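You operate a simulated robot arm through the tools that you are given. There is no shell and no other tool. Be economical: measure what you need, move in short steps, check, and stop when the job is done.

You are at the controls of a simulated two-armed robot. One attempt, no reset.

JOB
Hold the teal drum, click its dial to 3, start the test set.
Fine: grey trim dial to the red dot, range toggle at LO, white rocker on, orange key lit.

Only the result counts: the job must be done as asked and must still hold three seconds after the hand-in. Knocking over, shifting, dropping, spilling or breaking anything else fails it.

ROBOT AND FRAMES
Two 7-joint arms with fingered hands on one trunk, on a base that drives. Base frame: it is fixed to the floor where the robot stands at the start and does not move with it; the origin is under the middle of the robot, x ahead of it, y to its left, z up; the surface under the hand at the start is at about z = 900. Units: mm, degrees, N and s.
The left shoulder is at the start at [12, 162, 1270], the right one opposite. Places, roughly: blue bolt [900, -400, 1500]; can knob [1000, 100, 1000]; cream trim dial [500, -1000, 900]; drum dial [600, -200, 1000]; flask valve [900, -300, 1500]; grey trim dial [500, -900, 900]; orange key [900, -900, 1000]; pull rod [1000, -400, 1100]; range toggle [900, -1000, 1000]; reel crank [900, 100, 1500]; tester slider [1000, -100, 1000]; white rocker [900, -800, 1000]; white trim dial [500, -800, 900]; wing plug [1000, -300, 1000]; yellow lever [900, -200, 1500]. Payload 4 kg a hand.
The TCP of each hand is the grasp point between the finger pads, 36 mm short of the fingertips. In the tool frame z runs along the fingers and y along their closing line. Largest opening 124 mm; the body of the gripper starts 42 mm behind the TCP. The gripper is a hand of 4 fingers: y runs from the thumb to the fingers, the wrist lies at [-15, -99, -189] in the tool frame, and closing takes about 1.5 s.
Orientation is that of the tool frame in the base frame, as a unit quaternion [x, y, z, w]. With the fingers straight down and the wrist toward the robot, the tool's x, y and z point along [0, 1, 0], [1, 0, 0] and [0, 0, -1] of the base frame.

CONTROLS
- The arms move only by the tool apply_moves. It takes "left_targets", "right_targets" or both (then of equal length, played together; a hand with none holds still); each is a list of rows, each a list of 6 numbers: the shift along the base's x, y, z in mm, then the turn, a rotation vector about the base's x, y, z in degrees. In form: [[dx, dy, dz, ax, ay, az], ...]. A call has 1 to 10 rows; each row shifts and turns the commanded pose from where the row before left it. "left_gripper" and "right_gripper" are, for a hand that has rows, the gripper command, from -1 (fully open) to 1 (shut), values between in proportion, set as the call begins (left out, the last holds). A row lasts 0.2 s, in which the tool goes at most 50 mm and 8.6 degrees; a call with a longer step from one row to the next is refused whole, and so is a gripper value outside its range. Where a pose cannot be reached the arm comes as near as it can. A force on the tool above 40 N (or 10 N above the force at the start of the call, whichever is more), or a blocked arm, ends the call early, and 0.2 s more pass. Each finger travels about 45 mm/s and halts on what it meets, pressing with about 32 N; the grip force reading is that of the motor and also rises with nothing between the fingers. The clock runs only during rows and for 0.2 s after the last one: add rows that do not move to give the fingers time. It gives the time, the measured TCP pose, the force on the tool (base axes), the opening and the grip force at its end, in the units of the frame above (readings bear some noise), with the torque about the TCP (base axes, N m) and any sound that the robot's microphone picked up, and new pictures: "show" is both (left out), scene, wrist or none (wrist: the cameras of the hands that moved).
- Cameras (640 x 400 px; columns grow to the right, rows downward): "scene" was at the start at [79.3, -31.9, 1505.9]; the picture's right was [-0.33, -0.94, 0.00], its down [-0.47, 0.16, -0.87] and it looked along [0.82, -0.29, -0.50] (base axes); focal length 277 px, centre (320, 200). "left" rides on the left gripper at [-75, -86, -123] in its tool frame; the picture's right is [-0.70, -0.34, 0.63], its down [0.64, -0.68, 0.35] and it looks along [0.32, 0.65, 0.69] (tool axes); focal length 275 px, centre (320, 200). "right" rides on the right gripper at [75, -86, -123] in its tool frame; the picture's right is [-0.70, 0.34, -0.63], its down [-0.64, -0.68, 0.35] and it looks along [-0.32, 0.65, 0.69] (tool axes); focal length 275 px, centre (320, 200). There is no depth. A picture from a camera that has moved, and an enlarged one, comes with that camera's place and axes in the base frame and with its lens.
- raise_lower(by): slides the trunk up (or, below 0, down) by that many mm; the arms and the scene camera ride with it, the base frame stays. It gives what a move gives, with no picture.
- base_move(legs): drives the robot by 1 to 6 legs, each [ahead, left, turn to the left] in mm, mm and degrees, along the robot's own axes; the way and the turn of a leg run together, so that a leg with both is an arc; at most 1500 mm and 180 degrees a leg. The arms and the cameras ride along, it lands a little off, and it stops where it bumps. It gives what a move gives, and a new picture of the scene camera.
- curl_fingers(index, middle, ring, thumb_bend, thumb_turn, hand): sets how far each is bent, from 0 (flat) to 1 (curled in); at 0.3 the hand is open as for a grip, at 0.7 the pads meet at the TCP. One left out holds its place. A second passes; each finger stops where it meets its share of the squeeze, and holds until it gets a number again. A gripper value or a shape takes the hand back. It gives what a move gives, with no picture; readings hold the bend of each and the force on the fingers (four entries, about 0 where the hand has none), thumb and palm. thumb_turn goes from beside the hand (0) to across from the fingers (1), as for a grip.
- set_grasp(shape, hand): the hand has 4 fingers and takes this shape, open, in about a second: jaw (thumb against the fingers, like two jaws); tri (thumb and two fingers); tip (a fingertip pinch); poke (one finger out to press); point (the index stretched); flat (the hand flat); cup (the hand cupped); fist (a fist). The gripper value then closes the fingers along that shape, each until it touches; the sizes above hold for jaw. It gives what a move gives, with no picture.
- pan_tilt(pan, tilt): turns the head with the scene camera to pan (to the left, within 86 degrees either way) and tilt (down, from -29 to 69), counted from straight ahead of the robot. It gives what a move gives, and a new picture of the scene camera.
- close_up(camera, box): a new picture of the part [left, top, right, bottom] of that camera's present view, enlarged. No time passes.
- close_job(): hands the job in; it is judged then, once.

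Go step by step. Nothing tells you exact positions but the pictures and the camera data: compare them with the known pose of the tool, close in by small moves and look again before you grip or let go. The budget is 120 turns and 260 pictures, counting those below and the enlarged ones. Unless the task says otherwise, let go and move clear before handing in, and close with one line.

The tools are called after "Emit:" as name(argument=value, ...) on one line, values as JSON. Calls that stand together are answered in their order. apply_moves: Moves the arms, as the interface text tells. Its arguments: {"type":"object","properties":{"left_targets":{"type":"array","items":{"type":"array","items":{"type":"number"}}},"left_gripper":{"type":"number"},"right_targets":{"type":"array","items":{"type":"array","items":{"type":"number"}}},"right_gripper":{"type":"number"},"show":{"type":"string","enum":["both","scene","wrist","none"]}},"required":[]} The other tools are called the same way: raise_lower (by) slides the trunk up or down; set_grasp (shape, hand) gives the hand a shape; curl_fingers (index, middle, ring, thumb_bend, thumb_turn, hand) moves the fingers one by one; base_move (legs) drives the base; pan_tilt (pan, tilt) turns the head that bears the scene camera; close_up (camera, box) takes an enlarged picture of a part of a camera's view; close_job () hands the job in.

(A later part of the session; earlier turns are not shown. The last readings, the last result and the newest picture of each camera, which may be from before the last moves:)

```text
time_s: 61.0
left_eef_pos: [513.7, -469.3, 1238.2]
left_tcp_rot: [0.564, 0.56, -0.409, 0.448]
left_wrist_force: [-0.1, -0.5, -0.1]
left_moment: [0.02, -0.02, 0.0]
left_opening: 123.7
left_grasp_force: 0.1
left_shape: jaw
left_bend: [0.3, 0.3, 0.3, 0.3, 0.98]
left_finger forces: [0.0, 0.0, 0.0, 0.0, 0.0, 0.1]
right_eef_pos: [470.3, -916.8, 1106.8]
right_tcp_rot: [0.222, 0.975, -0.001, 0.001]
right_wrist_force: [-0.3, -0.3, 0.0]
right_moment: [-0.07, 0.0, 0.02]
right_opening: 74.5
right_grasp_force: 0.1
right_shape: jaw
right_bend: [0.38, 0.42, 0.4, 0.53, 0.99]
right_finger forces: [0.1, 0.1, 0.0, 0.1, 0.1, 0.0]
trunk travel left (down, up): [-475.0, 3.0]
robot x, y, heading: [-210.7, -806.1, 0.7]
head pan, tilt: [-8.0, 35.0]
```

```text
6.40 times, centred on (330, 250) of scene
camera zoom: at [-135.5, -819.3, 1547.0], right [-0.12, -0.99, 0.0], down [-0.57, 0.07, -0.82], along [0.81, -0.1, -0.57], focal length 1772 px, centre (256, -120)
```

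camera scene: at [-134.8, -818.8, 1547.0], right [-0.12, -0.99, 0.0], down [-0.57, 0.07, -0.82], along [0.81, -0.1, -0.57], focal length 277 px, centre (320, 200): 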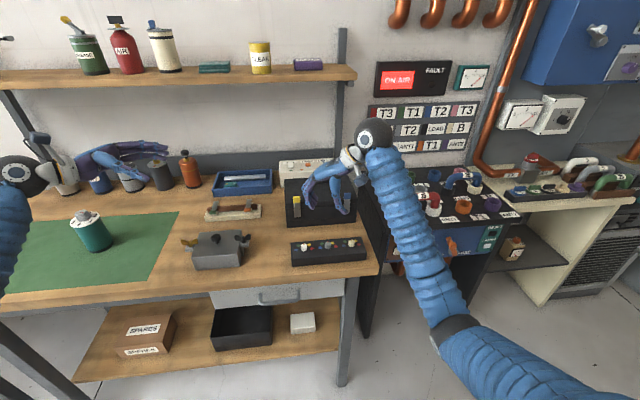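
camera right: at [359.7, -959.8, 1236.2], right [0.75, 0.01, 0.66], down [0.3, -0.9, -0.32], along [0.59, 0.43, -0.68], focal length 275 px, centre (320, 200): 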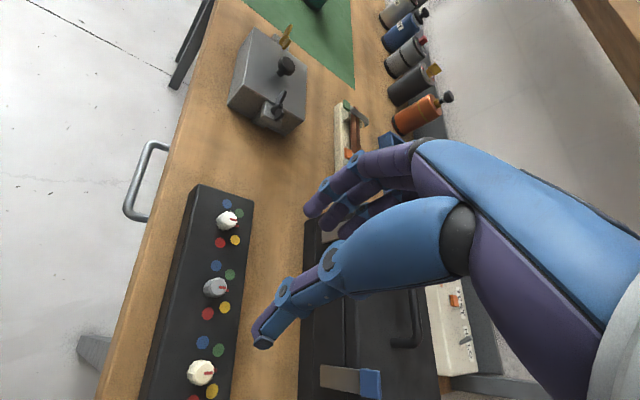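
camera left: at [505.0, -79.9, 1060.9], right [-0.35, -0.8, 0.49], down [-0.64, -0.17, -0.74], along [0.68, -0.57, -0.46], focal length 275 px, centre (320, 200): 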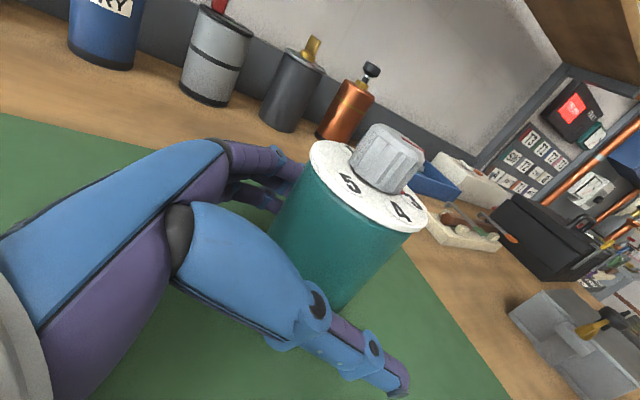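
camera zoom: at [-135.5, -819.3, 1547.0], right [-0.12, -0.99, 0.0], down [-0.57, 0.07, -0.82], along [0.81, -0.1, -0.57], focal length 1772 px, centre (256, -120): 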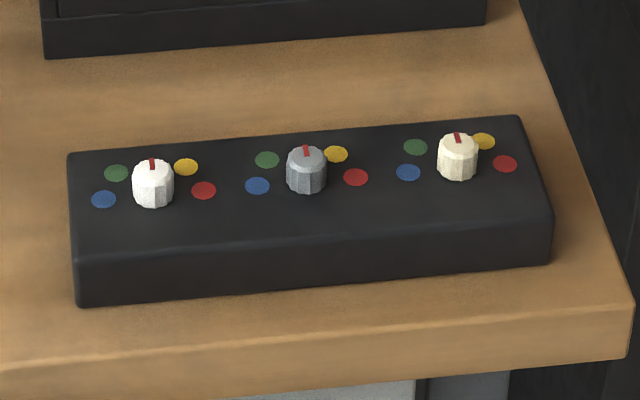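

The dial centre is [471.6, -919.8], the pointer at about 0° and the red dot at -90°. I narrow the hand to 45 mm and come down most of the way.

Emit:
apply_moves(right_targets=[[1.3, -3, -25, 0, 0, 0], [0, 0, -25, 0, 0, 0], [0, 0, -20, 0, 0, 0], [0, 0, -15, 0, 0, 0], [0, 0, -12, 0, 0, 0], [0, 0, 0, 0, 0, 0]], right_gripper=0.28, show="wrist")

Emit:
close_up(camera="scene", box=[290, 190, 390, 280])

Emit:
close_up(camera="right", box=[200, 220, 340, 360])

```text
time_s: 62.4
left_eef_pos: [513.2, -469.7, 1237.8]
left_tcp_rot: [0.565, 0.56, -0.409, 0.448]
left_wrist_force: [-0.5, -0.3, 0.2]
left_moment: [0.02, 0.0, 0.03]
left_opening: 123.5
left_grasp_force: 0.1
left_shape: jaw
left_bend: [0.3, 0.3, 0.3, 0.3, 0.98]
left_finger forces: [0.0, 0.1, 0.0, 0.0, 0.0, 0.1]
right_eef_pos: [471.7, -920.3, 1011.8]
right_tcp_rot: [0.223, 0.975, 0.0, 0.0]
right_wrist_force: [0.0, -0.1, -0.1]
right_moment: [0.01, -0.01, 0.03]
right_opening: 44.8
right_grasp_force: 0.0
right_shape: jaw
right_bend: [0.48, 0.52, 0.5, 0.6, 1.0]
right_finger forces: [0.0, 0.0, 0.1, 0.1, 0.1, 0.0]
trunk travel left (down, up): [-475.0, 3.0]
robot x, y, heading: [-213.4, -809.2, 0.8]
head pan, tilt: [-8.0, 35.0]
camera right: at [366.0, -967.4, 1134.3], right [0.77, 0.0, 0.63], down [0.28, -0.89, -0.34], along [0.57, 0.45, -0.69], focal length 275 px, centre (320, 200)
```

right: 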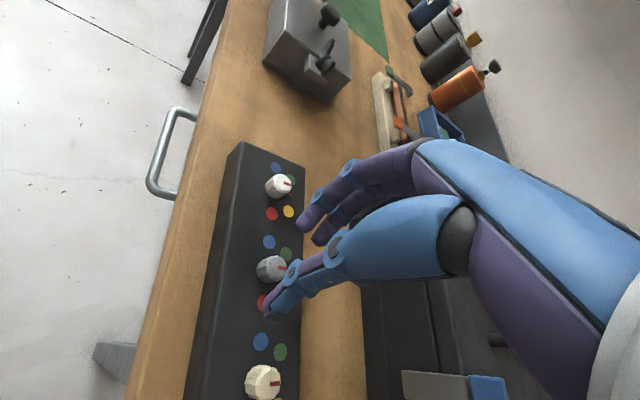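

```text
4.44 times, centred on (340, 235) of scene
camera zoom: at [-135.4, -819.7, 1547.0], right [-0.12, -0.99, 0.0], down [-0.57, 0.07, -0.82], along [0.81, -0.1, -0.57], focal length 1231 px, centre (231, 44)
```

zoom: 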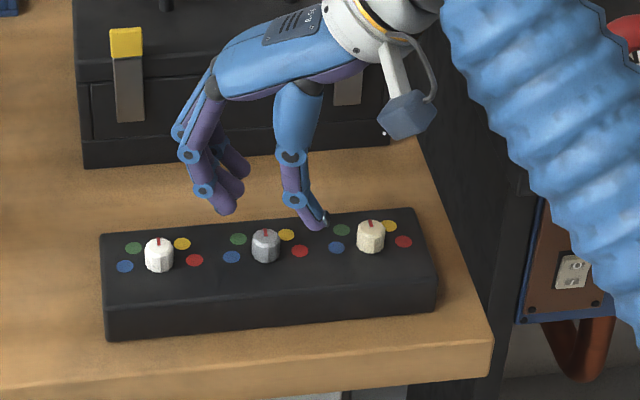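

```text
2.86 times, centred on (270, 290) of right
camera zoom: at [366.0, -967.4, 1134.3], right [0.77, 0.0, 0.63], down [0.28, -0.89, -0.34], along [0.57, 0.45, -0.69], focal length 786 px, centre (463, -57)
```

zoom: 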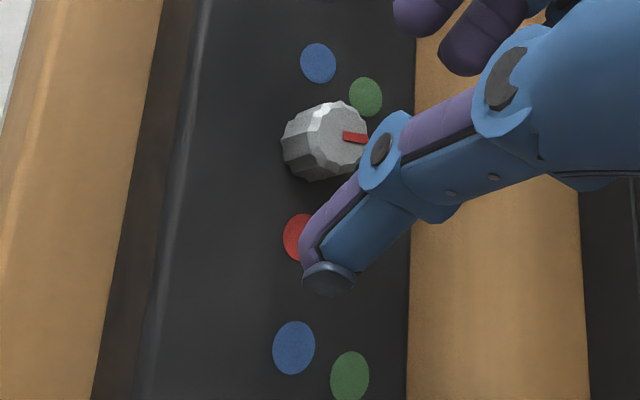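

The hand straddles the dial well. I lower to gripping height and close.

Emit:
apply_moves(right_targets=[[0, 0, -12, 0, 0, 0], [0, 0.5, -12, 0, 0, 0], [0, 0, 0, 0, 0, 0]], show="none")

Emit:
close_up(camera="scene", box=[290, 210, 370, 270])

Emit:
apply_moves(right_targets=[[0, 0, 0, 0, 0, 0], [0, 0, 0, 0, 0, 0], [0, 0, 0, 0, 0, 0], [0, 0, 0, 0, 0, 0], [0, 0, 0, 0, 0, 0]], right_gripper=1, show="none")

Emit:
close_up(camera="scene", box=[290, 210, 370, 270])

Emit:
close_up(camera="right", box=[200, 200, 360, 340])

```text
time_s: 63.2
left_eef_pos: [514.4, -469.0, 1237.9]
left_tcp_rot: [0.565, 0.56, -0.409, 0.447]
left_wrist_force: [-0.9, -0.7, 0.0]
left_moment: [0.01, 0.02, -0.04]
left_opening: 123.8
left_grasp_force: 0.0
left_shape: jaw
left_bend: [0.3, 0.3, 0.3, 0.3, 0.98]
left_finger forces: [0.0, 0.1, 0.0, 0.0, 0.0, 0.1]
right_eef_pos: [473.4, -920.8, 986.1]
right_tcp_rot: [0.223, 0.975, 0.0, 0.001]
right_wrist_force: [-0.6, -0.1, 0.2]
right_moment: [0.0, -0.01, 0.04]
right_opening: 45.0
right_grasp_force: 0.0
right_shape: jaw
right_bend: [0.48, 0.52, 0.5, 0.6, 1.0]
right_finger forces: [0.0, 0.0, 0.0, 0.0, 0.0, 0.0]
trunk travel left (down, up): [-475.0, 3.0]
robot x, y, heading: [-209.5, -807.7, 0.7]
head pan, tilt: [-8.0, 35.0]
```

```text
6.67 times, centred on (330, 240) of scene
camera zoom: at [-135.4, -819.8, 1547.0], right [-0.12, -0.99, 0.0], down [-0.57, 0.07, -0.82], along [0.81, -0.1, -0.57], focal length 1846 px, centre (253, -67)
```

zoom: 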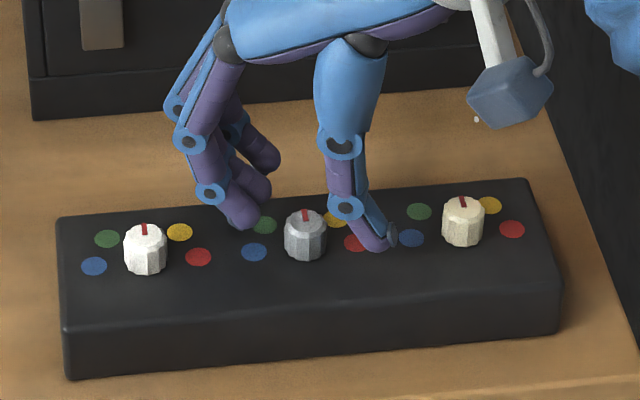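

```text
time_s: 64.4
left_eef_pos: [512.7, -467.0, 1238.6]
left_tcp_rot: [0.565, 0.559, -0.408, 0.449]
left_wrist_force: [-0.7, 0.7, 0.2]
left_moment: [0.01, 0.0, 0.01]
left_opening: 123.8
left_grasp_force: 0.0
left_shape: jaw
left_bend: [0.3, 0.3, 0.3, 0.3, 0.98]
left_finger forces: [0.0, 0.0, 0.0, 0.1, 0.0, 0.0]
right_eef_pos: [471.9, -918.7, 989.0]
right_tcp_rot: [0.223, 0.975, 0.0, 0.001]
right_wrist_force: [0.5, 15.9, 9.8]
right_moment: [0.65, -0.06, 0.05]
right_opening: 0.2
right_grasp_force: 32.0
right_shape: jaw
right_bend: [0.7, 0.67, 0.7, 0.76, 1.0]
right_finger forces: [13.7, 21.0, 0.0, 0.1, 0.0, 0.0]
trunk travel left (down, up): [-475.0, 3.0]
robot x, y, heading: [-213.8, -812.1, 1.0]
head pan, tilt: [-8.0, 35.0]
```

```text
6.67 times, centred on (330, 240) of scene
camera zoom: at [-136.0, -817.9, 1547.1], right [-0.12, -0.99, 0.0], down [-0.57, 0.07, -0.82], along [0.81, -0.1, -0.57], focal length 1846 px, centre (253, -67)
```

zoom: 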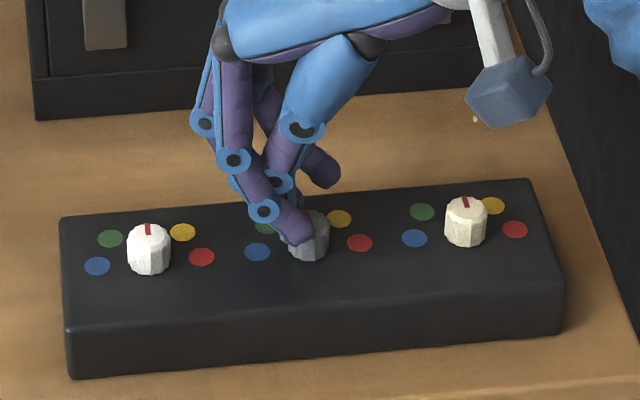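

```text
2.86 times, centred on (280, 270) of right
camera zoom: at [365.6, -964.6, 1110.8], right [0.77, 0.0, 0.64], down [0.29, -0.89, -0.34], along [0.57, 0.45, -0.69], focal length 786 px, centre (434, 0)
```

zoom: 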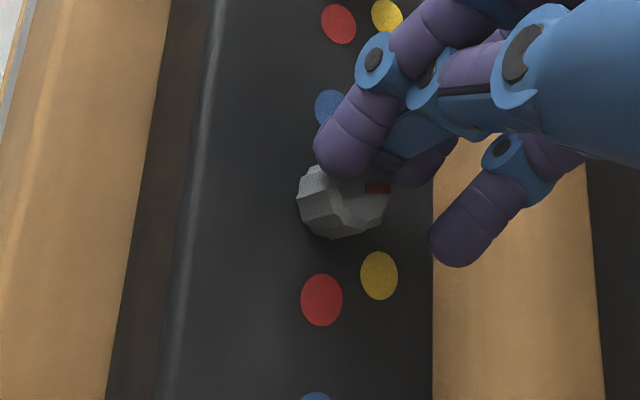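

The thumb curled past above the short dial; the block itself has not moved. I reopen to a narrow gap, lift a little and look at where the tips come together.

Emit:
apply_moves(right_targets=[[0, 0, 0, 0, 0, 0], [0, 0, 0, 0, 0, 0], [0, 0, 0, 0, 0, 0], [0, 0, 10, 0, 0, 0], [0, 0, 20, 0, 0, 0], [0, 0, 10, 0, 0, 0], [0, 0, 0, 0, 0, 0]], right_gripper=0.28, show="none")

Emit:
apply_moves(right_targets=[[0, 0, 0, 0, 0, 0], [0, 0, 0, 0, 0, 0], [0, 0, 0, 0, 0, 0]], right_gripper=0.68, show="none")

Emit:
close_up(camera="scene", box=[290, 210, 370, 270])

Emit:
close_up(camera="right", box=[200, 200, 360, 340])

```text
time_s: 66.0
left_eef_pos: [513.5, -469.6, 1237.9]
left_tcp_rot: [0.564, 0.56, -0.409, 0.448]
left_wrist_force: [0.4, -0.5, -0.6]
left_moment: [-0.02, 0.02, 0.02]
left_opening: 123.6
left_grasp_force: 0.0
left_shape: jaw
left_bend: [0.3, 0.3, 0.3, 0.3, 0.98]
left_finger forces: [0.0, 0.0, 0.0, 0.0, 0.0, 0.0]
right_eef_pos: [471.5, -921.4, 1026.4]
right_tcp_rot: [0.223, 0.975, 0.0, 0.001]
right_wrist_force: [-0.8, 0.2, 0.0]
right_moment: [0.02, 0.01, -0.02]
right_opening: 44.4
right_grasp_force: 0.0
right_shape: jaw
right_bend: [0.48, 0.52, 0.5, 0.6, 1.0]
right_finger forces: [0.0, 0.1, 0.0, 0.0, 0.1, 0.1]
trunk travel left (down, up): [-475.0, 3.0]
robot x, y, heading: [-211.1, -809.9, 0.9]
head pan, tilt: [-8.0, 35.0]
```

```text
time_s: 66.8
left_eef_pos: [513.8, -469.8, 1238.8]
left_tcp_rot: [0.565, 0.559, -0.41, 0.448]
left_wrist_force: [0.2, 0.3, 1.0]
left_moment: [-0.02, 0.0, -0.01]
left_opening: 123.7
left_grasp_force: 0.1
left_shape: jaw
left_bend: [0.3, 0.3, 0.3, 0.3, 0.98]
left_finger forces: [0.1, 0.1, 0.0, 0.0, 0.0, 0.0]
right_eef_pos: [470.6, -920.2, 1026.4]
right_tcp_rot: [0.223, 0.975, -0.001, 0.001]
right_wrist_force: [0.7, 0.0, 1.1]
right_moment: [-0.02, 0.04, -0.02]
right_opening: 20.3
right_grasp_force: 0.2
right_shape: jaw
right_bend: [0.59, 0.61, 0.61, 0.66, 1.0]
right_finger forces: [0.0, 0.0, 0.1, 0.0, 0.1, 0.0]
trunk travel left (down, up): [-475.0, 3.0]
robot x, y, heading: [-215.0, -808.0, 0.8]
head pan, tilt: [-8.0, 35.0]
```

```text
6.67 times, centred on (330, 240) of scene
camera zoom: at [-135.3, -819.8, 1546.9], right [-0.12, -0.99, 0.0], down [-0.57, 0.07, -0.82], along [0.81, -0.1, -0.57], focal length 1846 px, centre (253, -67)
```

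zoom: 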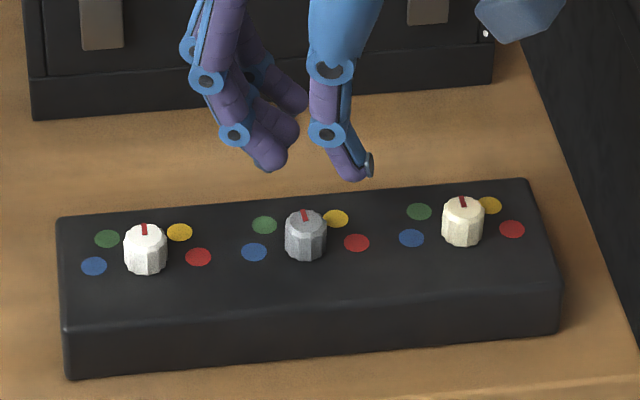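

```text
2.86 times, centred on (280, 270) of right
camera zoom: at [365.4, -967.1, 1149.8], right [0.77, 0.0, 0.63], down [0.28, -0.89, -0.34], along [0.57, 0.45, -0.69], focal length 786 px, centre (434, 0)
```

zoom: 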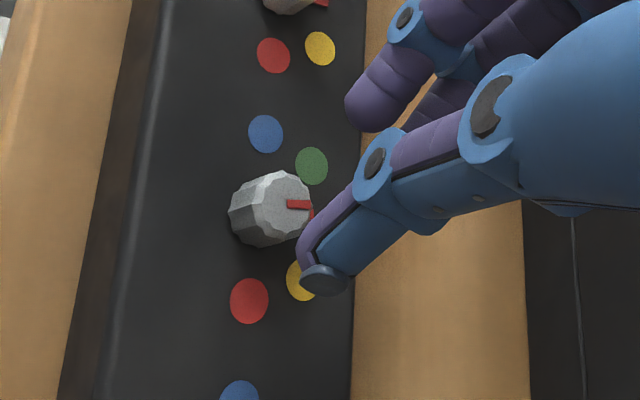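

The tip line runs about 8 mm to the far side of the dial, which is why the thumb slid by. I shift the hand to centre the thumb on the dial, lower, and look.

Emit:
apply_moves(right_targets=[[-6.5, 3, 0, 0, 0, 0], [0, 0, -14, 0, 0, 0], [0, 0, -14, 0, 0, 0], [0, 0, -12, 0, 0, 0], [0, 0, 0, 0, 0, 0]], right_gripper=0.6, show="none")

Emit:
close_up(camera="scene", box=[290, 210, 370, 270])

Emit:
close_up(camera="right", box=[200, 200, 360, 340])

```text
time_s: 68.0
left_eef_pos: [513.1, -469.0, 1237.6]
left_tcp_rot: [0.564, 0.56, -0.409, 0.448]
left_wrist_force: [-0.3, -0.1, -0.5]
left_moment: [0.02, 0.03, 0.0]
left_opening: 123.3
left_grasp_force: 0.1
left_shape: jaw
left_bend: [0.3, 0.3, 0.3, 0.3, 0.98]
left_finger forces: [0.0, 0.0, 0.0, 0.0, 0.1, 0.0]
right_eef_pos: [464.9, -919.2, 985.7]
right_tcp_rot: [0.222, 0.975, 0.0, 0.001]
right_wrist_force: [0.9, -0.1, 0.4]
right_moment: [0.01, 0.02, 0.0]
right_opening: 24.7
right_grasp_force: 0.0
right_shape: jaw
right_bend: [0.57, 0.59, 0.59, 0.65, 1.0]
right_finger forces: [0.0, 0.0, 0.0, 0.0, 0.0, 0.0]
trunk travel left (down, up): [-475.0, 3.0]
robot x, y, heading: [-214.6, -806.9, 0.8]
head pan, tilt: [-8.0, 35.0]
```

```text
6.67 times, centred on (330, 240) of scene
camera zoom: at [-135.3, -819.6, 1547.0], right [-0.12, -0.99, 0.0], down [-0.57, 0.07, -0.82], along [0.81, -0.1, -0.57], focal length 1846 px, centre (253, -67)
```

zoom: 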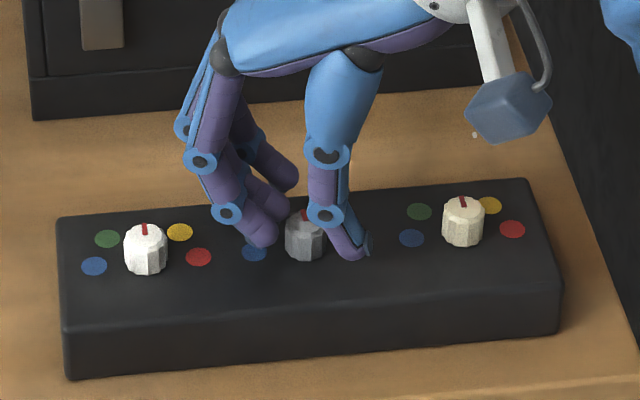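

```text
2.86 times, centred on (280, 270) of right
camera zoom: at [359.0, -964.5, 1109.0], right [0.77, 0.0, 0.63], down [0.28, -0.89, -0.34], along [0.57, 0.45, -0.69], focal length 786 px, centre (434, 0)
```

zoom: 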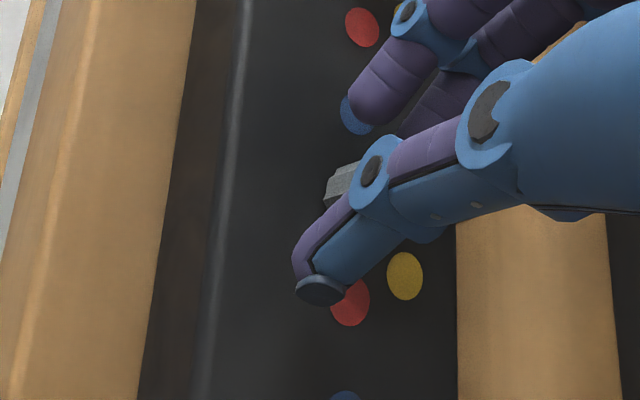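

The thumb now lies in line with the dial, at most a few mm over. I nudge it back 2 mm and close.

Emit:
apply_moves(right_targets=[[2, -1, 0, 0, 0, 0], [0, 0, 0, 0, 0, 0], [0, 0, 0, 0, 0, 0], [0, 0, 0, 0, 0, 0], [0, 0, 0, 0, 0, 0]], right_gripper=1, show="none")

Emit:
close_up(camera="scene", box=[290, 210, 370, 270])

Emit:
close_up(camera="right", box=[200, 200, 360, 340])

```text
time_s: 69.2
left_eef_pos: [512.1, -469.0, 1239.3]
left_tcp_rot: [0.565, 0.559, -0.409, 0.448]
left_wrist_force: [1.5, -0.3, 0.4]
left_moment: [-0.02, 0.04, 0.04]
left_opening: 123.6
left_grasp_force: 0.0
left_shape: jaw
left_bend: [0.3, 0.3, 0.3, 0.3, 0.98]
left_finger forces: [0.1, 0.0, 0.1, 0.0, 0.0, 0.1]
right_eef_pos: [467.3, -918.8, 986.6]
right_tcp_rot: [0.223, 0.975, 0.001, 0.002]
right_wrist_force: [3.8, 2.2, 15.7]
right_moment: [0.16, -0.17, 0.05]
right_opening: 0.2
right_grasp_force: 31.8
right_shape: jaw
right_bend: [0.7, 0.63, 0.7, 0.75, 1.0]
right_finger forces: [0.1, 0.0, 0.0, 0.0, 25.5, 0.0]
trunk travel left (down, up): [-475.0, 3.0]
robot x, y, heading: [-213.7, -807.9, 0.9]
head pan, tilt: [-8.0, 35.0]
```

```text
6.67 times, centred on (330, 240) of scene
camera zoom: at [-136.4, -819.6, 1547.1], right [-0.12, -0.99, 0.0], down [-0.57, 0.07, -0.82], along [0.81, -0.1, -0.57], focal length 1846 px, centre (253, -67)
```

zoom: 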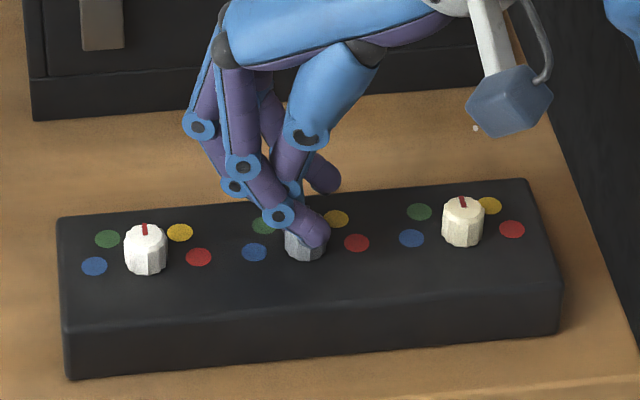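

```text
2.86 times, centred on (280, 270) of right
camera zoom: at [360.9, -965.2, 1110.4], right [0.77, 0.0, 0.64], down [0.29, -0.89, -0.35], along [0.57, 0.45, -0.69], focal length 786 px, centre (434, 0)
```

zoom: 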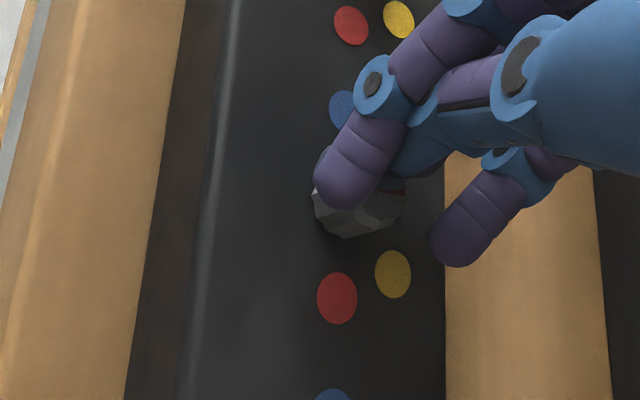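

The digits again close past each other on so small a dial in this shape. I lift off and try the fingertip pinch instead.

Emit:
apply_moves(right_targets=[[0, 0, 0, 0, 0, 0], [0, 0, 0, 0, 0, 0], [0, 0, 0, 0, 0, 0], [0, 0, 10, 0, 0, 0], [0, 0, 20, 0, 0, 0], [0, 0, 20, 0, 0, 0], [0, 0, 20, 0, 0, 0], [0, 0, 0, 0, 0, 0]], right_gripper=0.28, show="none")

Emit:
set_grasp(hand="right", shape="tip")

Emit:
apply_moves(right_targets=[[0, 0, 0, 0, 0, 0], [0, 0, 0, 0, 0, 0], [0, 0, 0, 0, 0, 0], [0, 0, 0, 0, 0, 0], [0, 0, 0, 0, 0, 0], [0, 0, 0, 0, 0, 0], [0, 0, 0, 0, 0, 0]], right_gripper=1, show="wrist")

Emit:
close_up(camera="scene", box=[290, 190, 370, 260])

Emit:
close_up(camera="right", box=[200, 120, 440, 320])

```text
time_s: 71.0
left_eef_pos: [513.8, -469.5, 1237.5]
left_tcp_rot: [0.564, 0.56, -0.409, 0.447]
left_wrist_force: [0.3, -1.1, -0.1]
left_moment: [0.01, 0.02, 0.0]
left_opening: 123.7
left_grasp_force: 0.0
left_shape: jaw
left_bend: [0.3, 0.3, 0.3, 0.3, 0.98]
left_finger forces: [0.0, 0.0, 0.0, 0.0, 0.0, 0.0]
right_eef_pos: [466.2, -918.6, 1056.5]
right_tcp_rot: [0.223, 0.975, 0.001, 0.0]
right_wrist_force: [0.4, 0.1, -0.9]
right_moment: [0.0, 0.0, 0.02]
right_opening: 44.5
right_grasp_force: 0.0
right_shape: jaw
right_bend: [0.48, 0.52, 0.5, 0.6, 1.0]
right_finger forces: [0.1, 0.0, 0.0, 0.0, 0.0, 0.0]
trunk travel left (down, up): [-475.0, 3.0]
robot x, y, heading: [-211.5, -808.3, 1.0]
head pan, tilt: [-8.0, 35.0]
```

```text
time_s: 71.9
left_eef_pos: [514.0, -469.5, 1238.7]
left_tcp_rot: [0.564, 0.559, -0.41, 0.448]
left_wrist_force: [-0.1, 0.5, -0.3]
left_moment: [0.02, 0.0, 0.0]
left_opening: 123.7
left_grasp_force: 0.1
left_shape: jaw
left_bend: [0.3, 0.3, 0.3, 0.3, 0.98]
left_finger forces: [0.0, 0.1, 0.1, 0.1, 0.1, 0.0]
right_eef_pos: [466.8, -918.8, 1055.6]
right_tcp_rot: [0.224, 0.975, 0.001, 0.001]
right_wrist_force: [0.0, 0.6, -0.2]
right_moment: [0.0, -0.02, 0.0]
right_opening: 123.6
right_grasp_force: 0.1
right_shape: tip
right_bend: [0.31, 0.98, 0.99, 0.3, 0.98]
right_finger forces: [0.0, 0.1, 0.0, 0.0, 0.1, 0.0]
trunk travel left (down, up): [-475.0, 3.0]
robot x, y, heading: [-210.8, -804.8, 1.1]
head pan, tilt: [-8.0, 35.0]
```

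```text
time_s: 73.5
left_eef_pos: [513.8, -468.9, 1238.9]
left_tcp_rot: [0.564, 0.56, -0.409, 0.448]
left_wrist_force: [0.1, 0.5, 0.6]
left_moment: [0.03, 0.0, 0.01]
left_opening: 123.7
left_grasp_force: 0.1
left_shape: jaw
left_bend: [0.3, 0.3, 0.3, 0.3, 0.98]
left_finger forces: [0.1, 0.1, 0.0, 0.1, 0.1, 0.0]
right_eef_pos: [466.0, -918.0, 1054.6]
right_tcp_rot: [0.223, 0.975, 0.0, 0.001]
right_wrist_force: [0.3, 0.4, 0.1]
right_moment: [-0.02, 0.01, 0.01]
right_opening: 0.0
right_grasp_force: 0.1
right_shape: tip
right_bend: [0.7, 0.98, 0.99, 0.7, 1.0]
right_finger forces: [0.0, 0.0, 0.0, 0.1, 0.1, 0.0]
trunk travel left (down, up): [-475.0, 3.0]
robot x, y, heading: [-216.1, -809.1, 1.3]
head pan, tilt: [-8.0, 35.0]
camera right: at [360.4, -964.6, 1178.2], right [0.77, 0.0, 0.63], down [0.28, -0.89, -0.34], along [0.57, 0.45, -0.69], focal length 275 px, centre (320, 200)
```

right: 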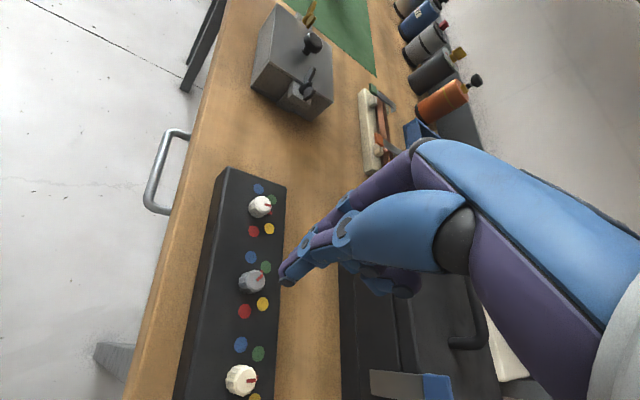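

```text
5.71 times, centred on (330, 225) of scene
camera zoom: at [-135.3, -819.8, 1547.0], right [-0.12, -0.99, 0.0], down [-0.57, 0.07, -0.82], along [0.81, -0.1, -0.57], focal length 1582 px, centre (263, 57)
```

zoom: 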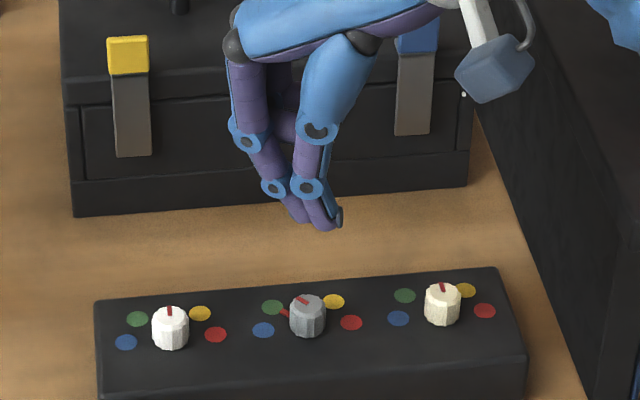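

```text
2.00 times, centred on (320, 220) of right
camera zoom: at [360.4, -964.6, 1178.2], right [0.77, 0.0, 0.63], down [0.28, -0.89, -0.34], along [0.57, 0.45, -0.69], focal length 551 px, centre (320, 160)
```

zoom: 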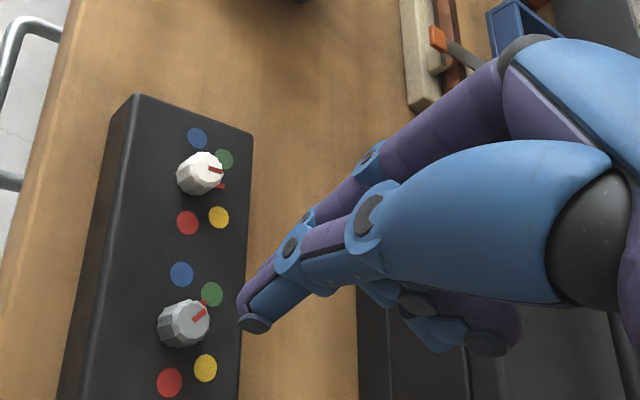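

The pinch meets cleanly under the grasp point. The dial has been nudged to the green side (about +48°), so it needs roughly -138°. I turn the hand to +84° so the index clears the nib, open, and come down.

Emit:
apply_moves(right_targets=[[1, -0.5, 0, 0, 0, 7], [1, -0.5, 0, 0, 0, 7], [1, -0.5, 0, 0, 0, 6], [0, 0, -15, 0, 0, 0], [0, 0, -15, 0, 0, 0], [0, 0, -10, 0, 0, 0], [0, 0, 0, 0, 0, 0]], right_gripper=0.4, show="none")

Emit:
close_up(camera="scene", box=[290, 200, 370, 270])

Emit:
close_up(camera="right", box=[200, 180, 400, 340])

```text
time_s: 75.1
left_eef_pos: [512.5, -469.4, 1238.0]
left_tcp_rot: [0.565, 0.559, -0.409, 0.448]
left_wrist_force: [0.3, -0.3, -0.7]
left_moment: [0.0, -0.02, -0.04]
left_opening: 123.7
left_grasp_force: 0.1
left_shape: jaw
left_bend: [0.3, 0.3, 0.3, 0.3, 0.98]
left_finger forces: [0.0, 0.1, 0.0, 0.0, 0.0, 0.0]
right_eef_pos: [469.6, -920.6, 1017.1]
right_tcp_rot: [0.051, 0.999, 0.0, 0.001]
right_wrist_force: [-0.4, -0.2, -0.1]
right_moment: [0.02, 0.01, -0.01]
right_opening: 34.9
right_grasp_force: 0.2
right_shape: tip
right_bend: [0.52, 0.97, 0.99, 0.63, 1.0]
right_finger forces: [0.1, 0.0, 0.1, 0.0, 0.0, 0.1]
trunk travel left (down, up): [-475.0, 3.0]
robot x, y, heading: [-211.0, -811.3, 1.0]
head pan, tilt: [-8.0, 35.0]
```

```text
5.71 times, centred on (330, 235) of scene
camera zoom: at [-135.4, -819.7, 1547.0], right [-0.12, -0.99, 0.0], down [-0.57, 0.07, -0.82], along [0.81, -0.1, -0.57], focal length 1582 px, centre (263, 0)
```

zoom: 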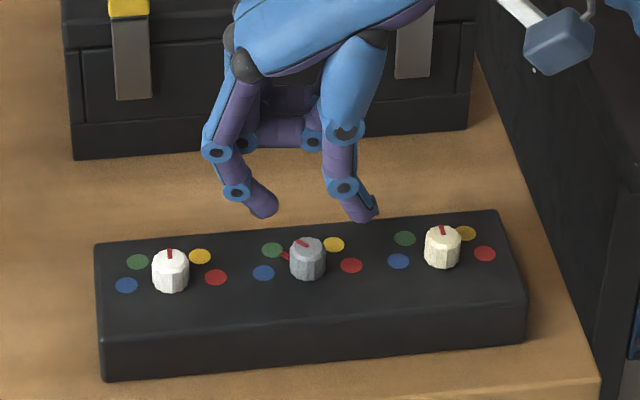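

```text
2.50 times, centred on (300, 260) of right
camera zoom: at [385.6, -1000.0, 1139.6], right [0.73, 0.27, 0.63], down [0.57, -0.74, -0.35], along [0.38, 0.61, -0.69], focal length 688 px, centre (370, 50)
```

zoom: 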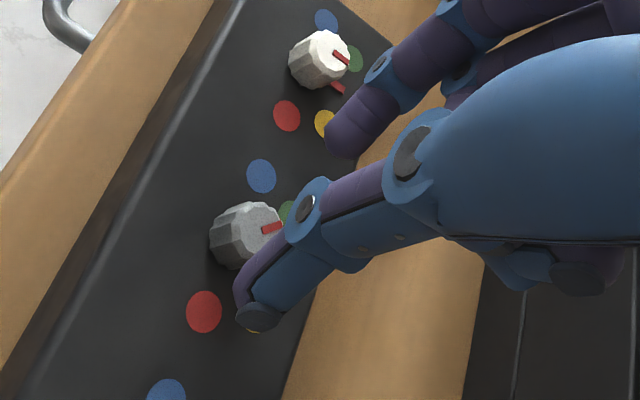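

Tips are in line with the dial. I lower to grip height and close the pinch.

Emit:
apply_moves(right_targets=[[0, 0, -12, 0, 0, 0], [0, 0.5, -12, 0, 0, 0], [0, 0, -8, 0, 0, 0], [0, 0, 0, 0, 0, 0]], show="none")

Emit:
apply_moves(right_targets=[[0, 0, 0, 0, 0, 0], [0, 0, 0, 0, 0, 0], [0, 0, 0, 0, 0, 0], [0, 0, 0, 0, 0, 0], [0, 0, 0, 0, 0, 0]], right_gripper=1, show="none")

Emit:
close_up(camera="scene", box=[290, 200, 370, 270])

Emit:
close_up(camera="right", box=[200, 180, 400, 340])

```text
time_s: 76.1
left_eef_pos: [514.4, -469.9, 1237.9]
left_tcp_rot: [0.565, 0.56, -0.41, 0.448]
left_wrist_force: [0.2, -0.2, 0.3]
left_moment: [0.03, -0.01, -0.02]
left_opening: 123.7
left_grasp_force: 0.1
left_shape: jaw
left_bend: [0.3, 0.3, 0.3, 0.3, 0.98]
left_finger forces: [0.1, 0.1, 0.0, 0.0, 0.1, 0.1]
right_eef_pos: [470.7, -920.7, 985.0]
right_tcp_rot: [0.05, 0.999, -0.001, 0.001]
right_wrist_force: [0.4, -0.1, -0.1]
right_moment: [-0.01, 0.01, 0.01]
right_opening: 34.7
right_grasp_force: 0.1
right_shape: tip
right_bend: [0.52, 0.97, 0.99, 0.63, 1.0]
right_finger forces: [0.0, 0.1, 0.1, 0.0, 0.0, 0.1]
trunk travel left (down, up): [-475.0, 3.0]
robot x, y, heading: [-213.5, -807.9, 0.8]
head pan, tilt: [-8.0, 35.0]
```

```text
time_s: 77.3
left_eef_pos: [513.0, -468.3, 1238.9]
left_tcp_rot: [0.564, 0.559, -0.409, 0.448]
left_wrist_force: [-0.2, 0.1, -0.2]
left_moment: [0.0, 0.01, 0.02]
left_opening: 123.6
left_grasp_force: 0.0
left_shape: jaw
left_bend: [0.3, 0.3, 0.3, 0.3, 0.98]
left_finger forces: [0.0, 0.0, 0.1, 0.0, 0.1, 0.0]
right_eef_pos: [470.0, -920.7, 986.1]
right_tcp_rot: [0.05, 0.999, 0.001, 0.002]
right_wrist_force: [5.3, 3.5, 18.6]
right_moment: [0.24, -0.17, -0.01]
right_opening: 0.1
right_grasp_force: 31.9
right_shape: tip
right_bend: [0.65, 1.0, 1.0, 0.75, 0.99]
right_finger forces: [0.0, 0.0, 0.0, 0.0, 0.0, 0.0]
trunk travel left (down, up): [-475.0, 3.0]
robot x, y, heading: [-213.9, -810.1, 1.0]
head pan, tilt: [-8.0, 35.0]
```

```text
5.71 times, centred on (330, 235) of scene
camera zoom: at [-136.3, -819.4, 1547.1], right [-0.12, -0.99, 0.0], down [-0.57, 0.07, -0.82], along [0.81, -0.1, -0.57], focal length 1582 px, centre (263, 0)
```

zoom: 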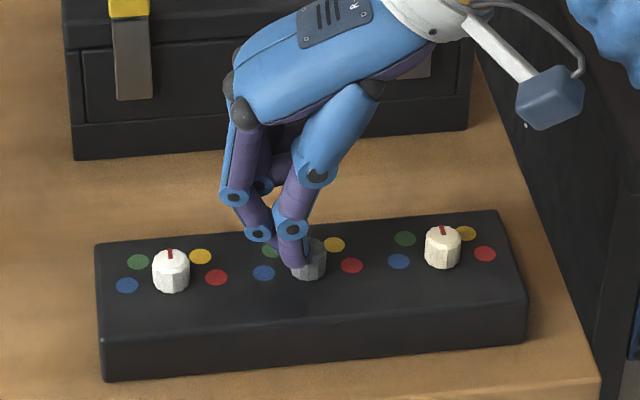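

```text
2.50 times, centred on (300, 260) of right
camera zoom: at [385.7, -999.2, 1109.6], right [0.72, 0.26, 0.64], down [0.57, -0.74, -0.34], along [0.38, 0.61, -0.69], focal length 688 px, centre (370, 50)
```

zoom: 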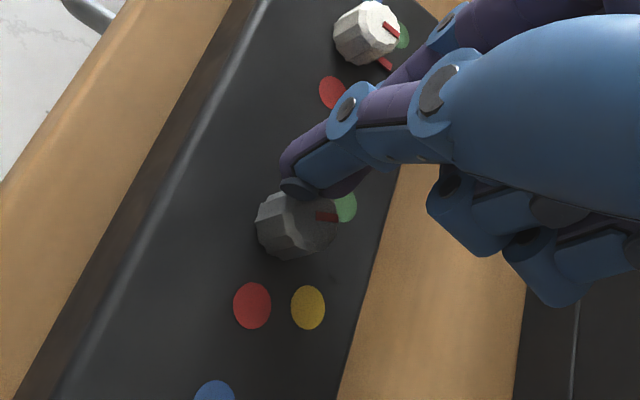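

The thumb rode over the dial's top: block and dial are about 7 mm lower than I took them (top ≈956). I reopen, lower to TCP z≈976 with x≈472, and try again.

Emit:
apply_moves(right_targets=[[0, 0, 8, 0, 0, 0], [0, 0, 8, 0, 0, 0], [0, 0, 0, 0, 0, 0], [0, 0, 0, 0, 0, 0], [2, 0, 0, 0, 0, 0]], right_gripper=0.4, show="none")

Emit:
close_up(camera="right", box=[200, 180, 400, 340])

Emit:
apply_moves(right_targets=[[0, 0, -8, 0, 0, 0], [0, 0, -7, 0, 0, 0], [0, 0, -5, 0, 0, 0], [0, 0, -3, 0, 0, 0], [0, 0, -3, 0, 0, 0], [0, 0, 0, 0, 0, 0]], show="none")

Emit:
close_up(camera="scene", box=[290, 200, 370, 270])

```text
time_s: 78.5
left_eef_pos: [513.3, -469.9, 1237.7]
left_tcp_rot: [0.564, 0.56, -0.41, 0.448]
left_wrist_force: [0.1, -0.3, 0.8]
left_moment: [0.02, 0.07, -0.02]
left_opening: 123.7
left_grasp_force: 0.1
left_shape: jaw
left_bend: [0.3, 0.3, 0.3, 0.3, 0.98]
left_finger forces: [0.0, 0.1, 0.1, 0.1, 0.0, 0.0]
right_eef_pos: [472.3, -920.3, 999.7]
right_tcp_rot: [0.05, 0.999, 0.0, 0.001]
right_wrist_force: [-0.1, -0.8, 0.2]
right_moment: [0.0, 0.04, 0.01]
right_opening: 35.5
right_grasp_force: 0.2
right_shape: tip
right_bend: [0.52, 0.98, 0.99, 0.63, 1.0]
right_finger forces: [0.0, 0.2, 0.1, 0.0, 0.1, 0.0]
trunk travel left (down, up): [-475.0, 3.0]
robot x, y, heading: [-217.3, -804.9, 1.2]
head pan, tilt: [-8.0, 35.0]
```

```text
2.50 times, centred on (300, 260) of right
camera zoom: at [388.3, -999.5, 1123.9], right [0.73, 0.27, 0.63], down [0.57, -0.74, -0.34], along [0.38, 0.61, -0.69], focal length 688 px, centre (370, 50)
```

zoom: 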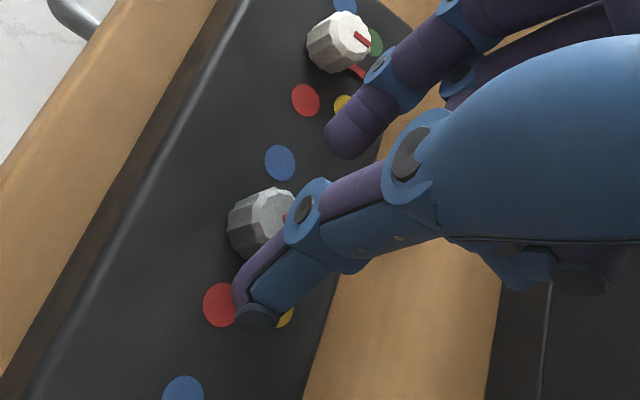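

```text
time_s: 79.9
left_eef_pos: [513.6, -468.8, 1239.3]
left_tcp_rot: [0.564, 0.56, -0.409, 0.448]
left_wrist_force: [0.4, -0.1, -0.5]
left_moment: [-0.01, 0.0, 0.02]
left_opening: 123.6
left_grasp_force: 0.1
left_shape: jaw
left_bend: [0.3, 0.3, 0.3, 0.3, 0.98]
left_finger forces: [0.0, 0.0, 0.0, 0.0, 0.0, 0.0]
right_eef_pos: [471.5, -920.8, 975.8]
right_tcp_rot: [0.051, 0.999, 0.0, 0.001]
right_wrist_force: [0.8, 0.3, 0.3]
right_moment: [0.0, 0.01, 0.03]
right_opening: 35.4
right_grasp_force: 0.1
right_shape: tip
right_bend: [0.52, 0.98, 0.99, 0.63, 1.0]
right_finger forces: [0.1, 0.0, 0.1, 0.0, 0.0, 0.0]
trunk travel left (down, up): [-475.0, 3.0]
robot x, y, heading: [-215.1, -808.9, 0.8]
head pan, tilt: [-8.0, 35.0]
```

```text
5.71 times, centred on (330, 235) of scene
camera zoom: at [-135.3, -819.7, 1547.0], right [-0.12, -0.99, 0.0], down [-0.57, 0.07, -0.82], along [0.81, -0.1, -0.57], focal length 1582 px, centre (263, 0)
```

zoom: 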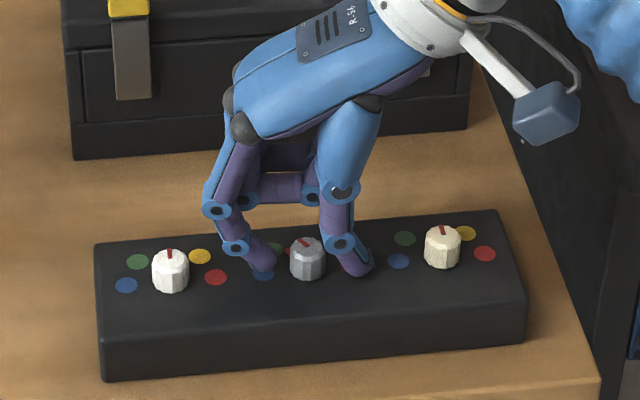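

No contact yet, and the tips now bracket the dial at its base. I go 3 mm lower and close.

Emit:
apply_moves(right_targets=[[0, 0, -2, 0, 0, 0], [0, 0, -1.5, 0, 0, 0], [0, 0, 0, 0, 0, 0]], show="none")

Emit:
apply_moves(right_targets=[[0, 0, 0, 0, 0, 0], [0, 0, 0, 0, 0, 0], [0, 0, 0, 0, 0, 0], [0, 0, 0, 0, 0, 0], [0, 0, 0, 0, 0, 0]], right_gripper=1, show="none")

Emit:
close_up(camera="scene", box=[290, 200, 370, 270])

Emit:
close_up(camera="right", box=[200, 180, 400, 340])

```text
time_s: 80.7
left_eef_pos: [513.3, -469.6, 1238.5]
left_tcp_rot: [0.564, 0.559, -0.409, 0.449]
left_wrist_force: [0.0, 0.3, -0.4]
left_moment: [-0.03, 0.0, -0.01]
left_opening: 123.6
left_grasp_force: 0.1
left_shape: jaw
left_bend: [0.3, 0.3, 0.3, 0.3, 0.98]
left_finger forces: [0.0, 0.1, 0.1, 0.1, 0.1, 0.0]
right_eef_pos: [471.4, -920.5, 971.9]
right_tcp_rot: [0.05, 0.999, 0.0, 0.0]
right_wrist_force: [1.1, 0.7, 9.9]
right_moment: [-0.01, 0.01, 0.04]
right_opening: 35.9
right_grasp_force: 0.1
right_shape: tip
right_bend: [0.52, 0.97, 0.99, 0.63, 1.0]
right_finger forces: [3.9, 0.0, 0.1, 0.0, 5.3, 0.0]
trunk travel left (down, up): [-475.0, 3.0]
robot x, y, heading: [-213.4, -812.6, 1.0]
head pan, tilt: [-8.0, 35.0]
```

```text
time_s: 81.9
left_eef_pos: [511.5, -469.2, 1239.2]
left_tcp_rot: [0.565, 0.56, -0.409, 0.447]
left_wrist_force: [-1.1, 0.5, 0.4]
left_moment: [0.01, 0.06, 0.02]
left_opening: 123.7
left_grasp_force: 0.1
left_shape: jaw
left_bend: [0.3, 0.3, 0.3, 0.3, 0.98]
left_finger forces: [0.0, 0.0, 0.0, 0.0, 0.1, 0.0]
right_eef_pos: [472.7, -920.9, 972.6]
right_tcp_rot: [0.051, 0.999, 0.0, 0.001]
right_wrist_force: [-6.5, -5.6, 11.1]
right_moment: [-0.13, 0.15, 0.04]
right_opening: 19.1
right_grasp_force: 31.6
right_shape: tip
right_bend: [0.61, 1.0, 1.0, 0.67, 1.0]
right_finger forces: [25.9, 0.1, 0.0, 0.1, 35.3, 0.1]
trunk travel left (down, up): [-475.0, 3.0]
robot x, y, heading: [-213.6, -809.2, 1.0]
head pan, tilt: [-8.0, 35.0]
```

```text
5.71 times, centred on (330, 235) of scene
camera zoom: at [-136.7, -820.1, 1547.0], right [-0.12, -0.99, 0.0], down [-0.57, 0.07, -0.82], along [0.81, -0.1, -0.57], focal length 1582 px, centre (263, 0)
```

zoom: 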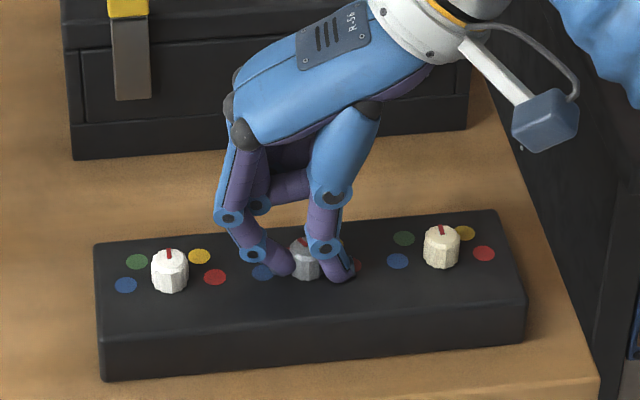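

```text
2.50 times, centred on (300, 260) of right
camera zoom: at [387.1, -999.8, 1095.3], right [0.73, 0.26, 0.64], down [0.57, -0.74, -0.34], along [0.38, 0.61, -0.69], focal length 688 px, centre (370, 50)
```

zoom: 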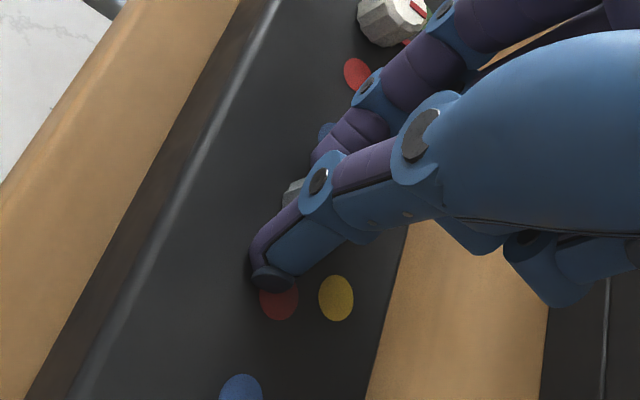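

The pinch now holds the dial with the pointer near 0°. I ease up 1.5 mm and turn clockwise 67°, then look.

Emit:
apply_moves(right_targets=[[0, 0, 1.5, 0, 0, 0], [0, 0, 0, 0, 0, -7.5], [0, 0, 0, 0, 0, -7.5], [0, 0, 0, 0, 0, -7.5], [0, 0, 0, 0, 0, -7.5], [0, 0, 0, 0, 0, -7.5], [0, 0, 0, 0, 0, -7.5], [0, 0, 0, 0, 0, -7.5], [0, 0, 0, 0, 0, -7.5], [0, 0, 0, 0, 0, 0]], show="none")

Emit:
close_up(camera="scene", box=[290, 200, 370, 270])

Emit:
close_up(camera="right", box=[200, 180, 400, 340])

```text
time_s: 84.1
left_eef_pos: [513.0, -469.1, 1238.5]
left_tcp_rot: [0.565, 0.559, -0.409, 0.448]
left_wrist_force: [0.3, -0.3, -0.2]
left_moment: [-0.02, -0.01, 0.01]
left_opening: 123.7
left_grasp_force: 0.0
left_shape: jaw
left_bend: [0.3, 0.3, 0.3, 0.3, 0.98]
left_finger forces: [0.0, 0.1, 0.0, 0.0, 0.0, 0.0]
right_eef_pos: [472.1, -918.5, 972.8]
right_tcp_rot: [0.543, 0.84, 0.0, 0.0]
right_wrist_force: [-6.9, 14.5, 2.8]
right_moment: [0.33, -0.01, 0.13]
right_opening: 18.6
right_grasp_force: 31.8
right_shape: tip
right_bend: [0.6, 1.0, 1.0, 0.67, 0.98]
right_finger forces: [30.9, 0.1, 0.1, 0.0, 36.0, 0.0]
trunk travel left (down, up): [-475.0, 3.0]
robot x, y, heading: [-210.5, -803.5, 1.0]
head pan, tilt: [-8.0, 35.0]
```

```text
5.71 times, centred on (330, 235) of scene
camera zoom: at [-136.0, -818.6, 1547.0], right [-0.12, -0.99, 0.0], down [-0.57, 0.07, -0.82], along [0.81, -0.1, -0.57], focal length 1582 px, centre (263, 0)
```

zoom: 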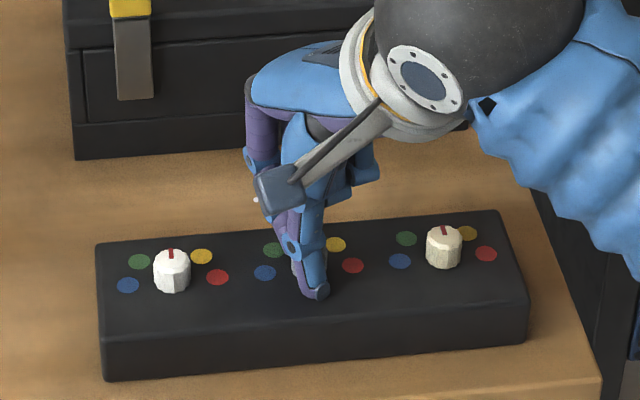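

```text
2.50 times, centred on (300, 260) of right
camera zoom: at [361.5, -886.8, 1096.1], right [0.59, -0.5, 0.63], down [-0.36, -0.87, -0.35], along [0.72, -0.02, -0.69], focal length 688 px, centre (370, 50)
```

zoom: 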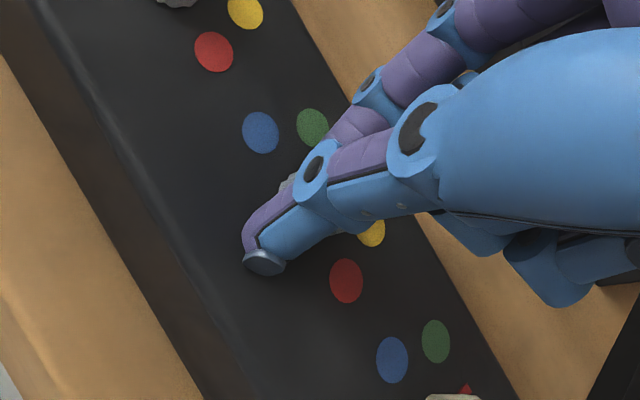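

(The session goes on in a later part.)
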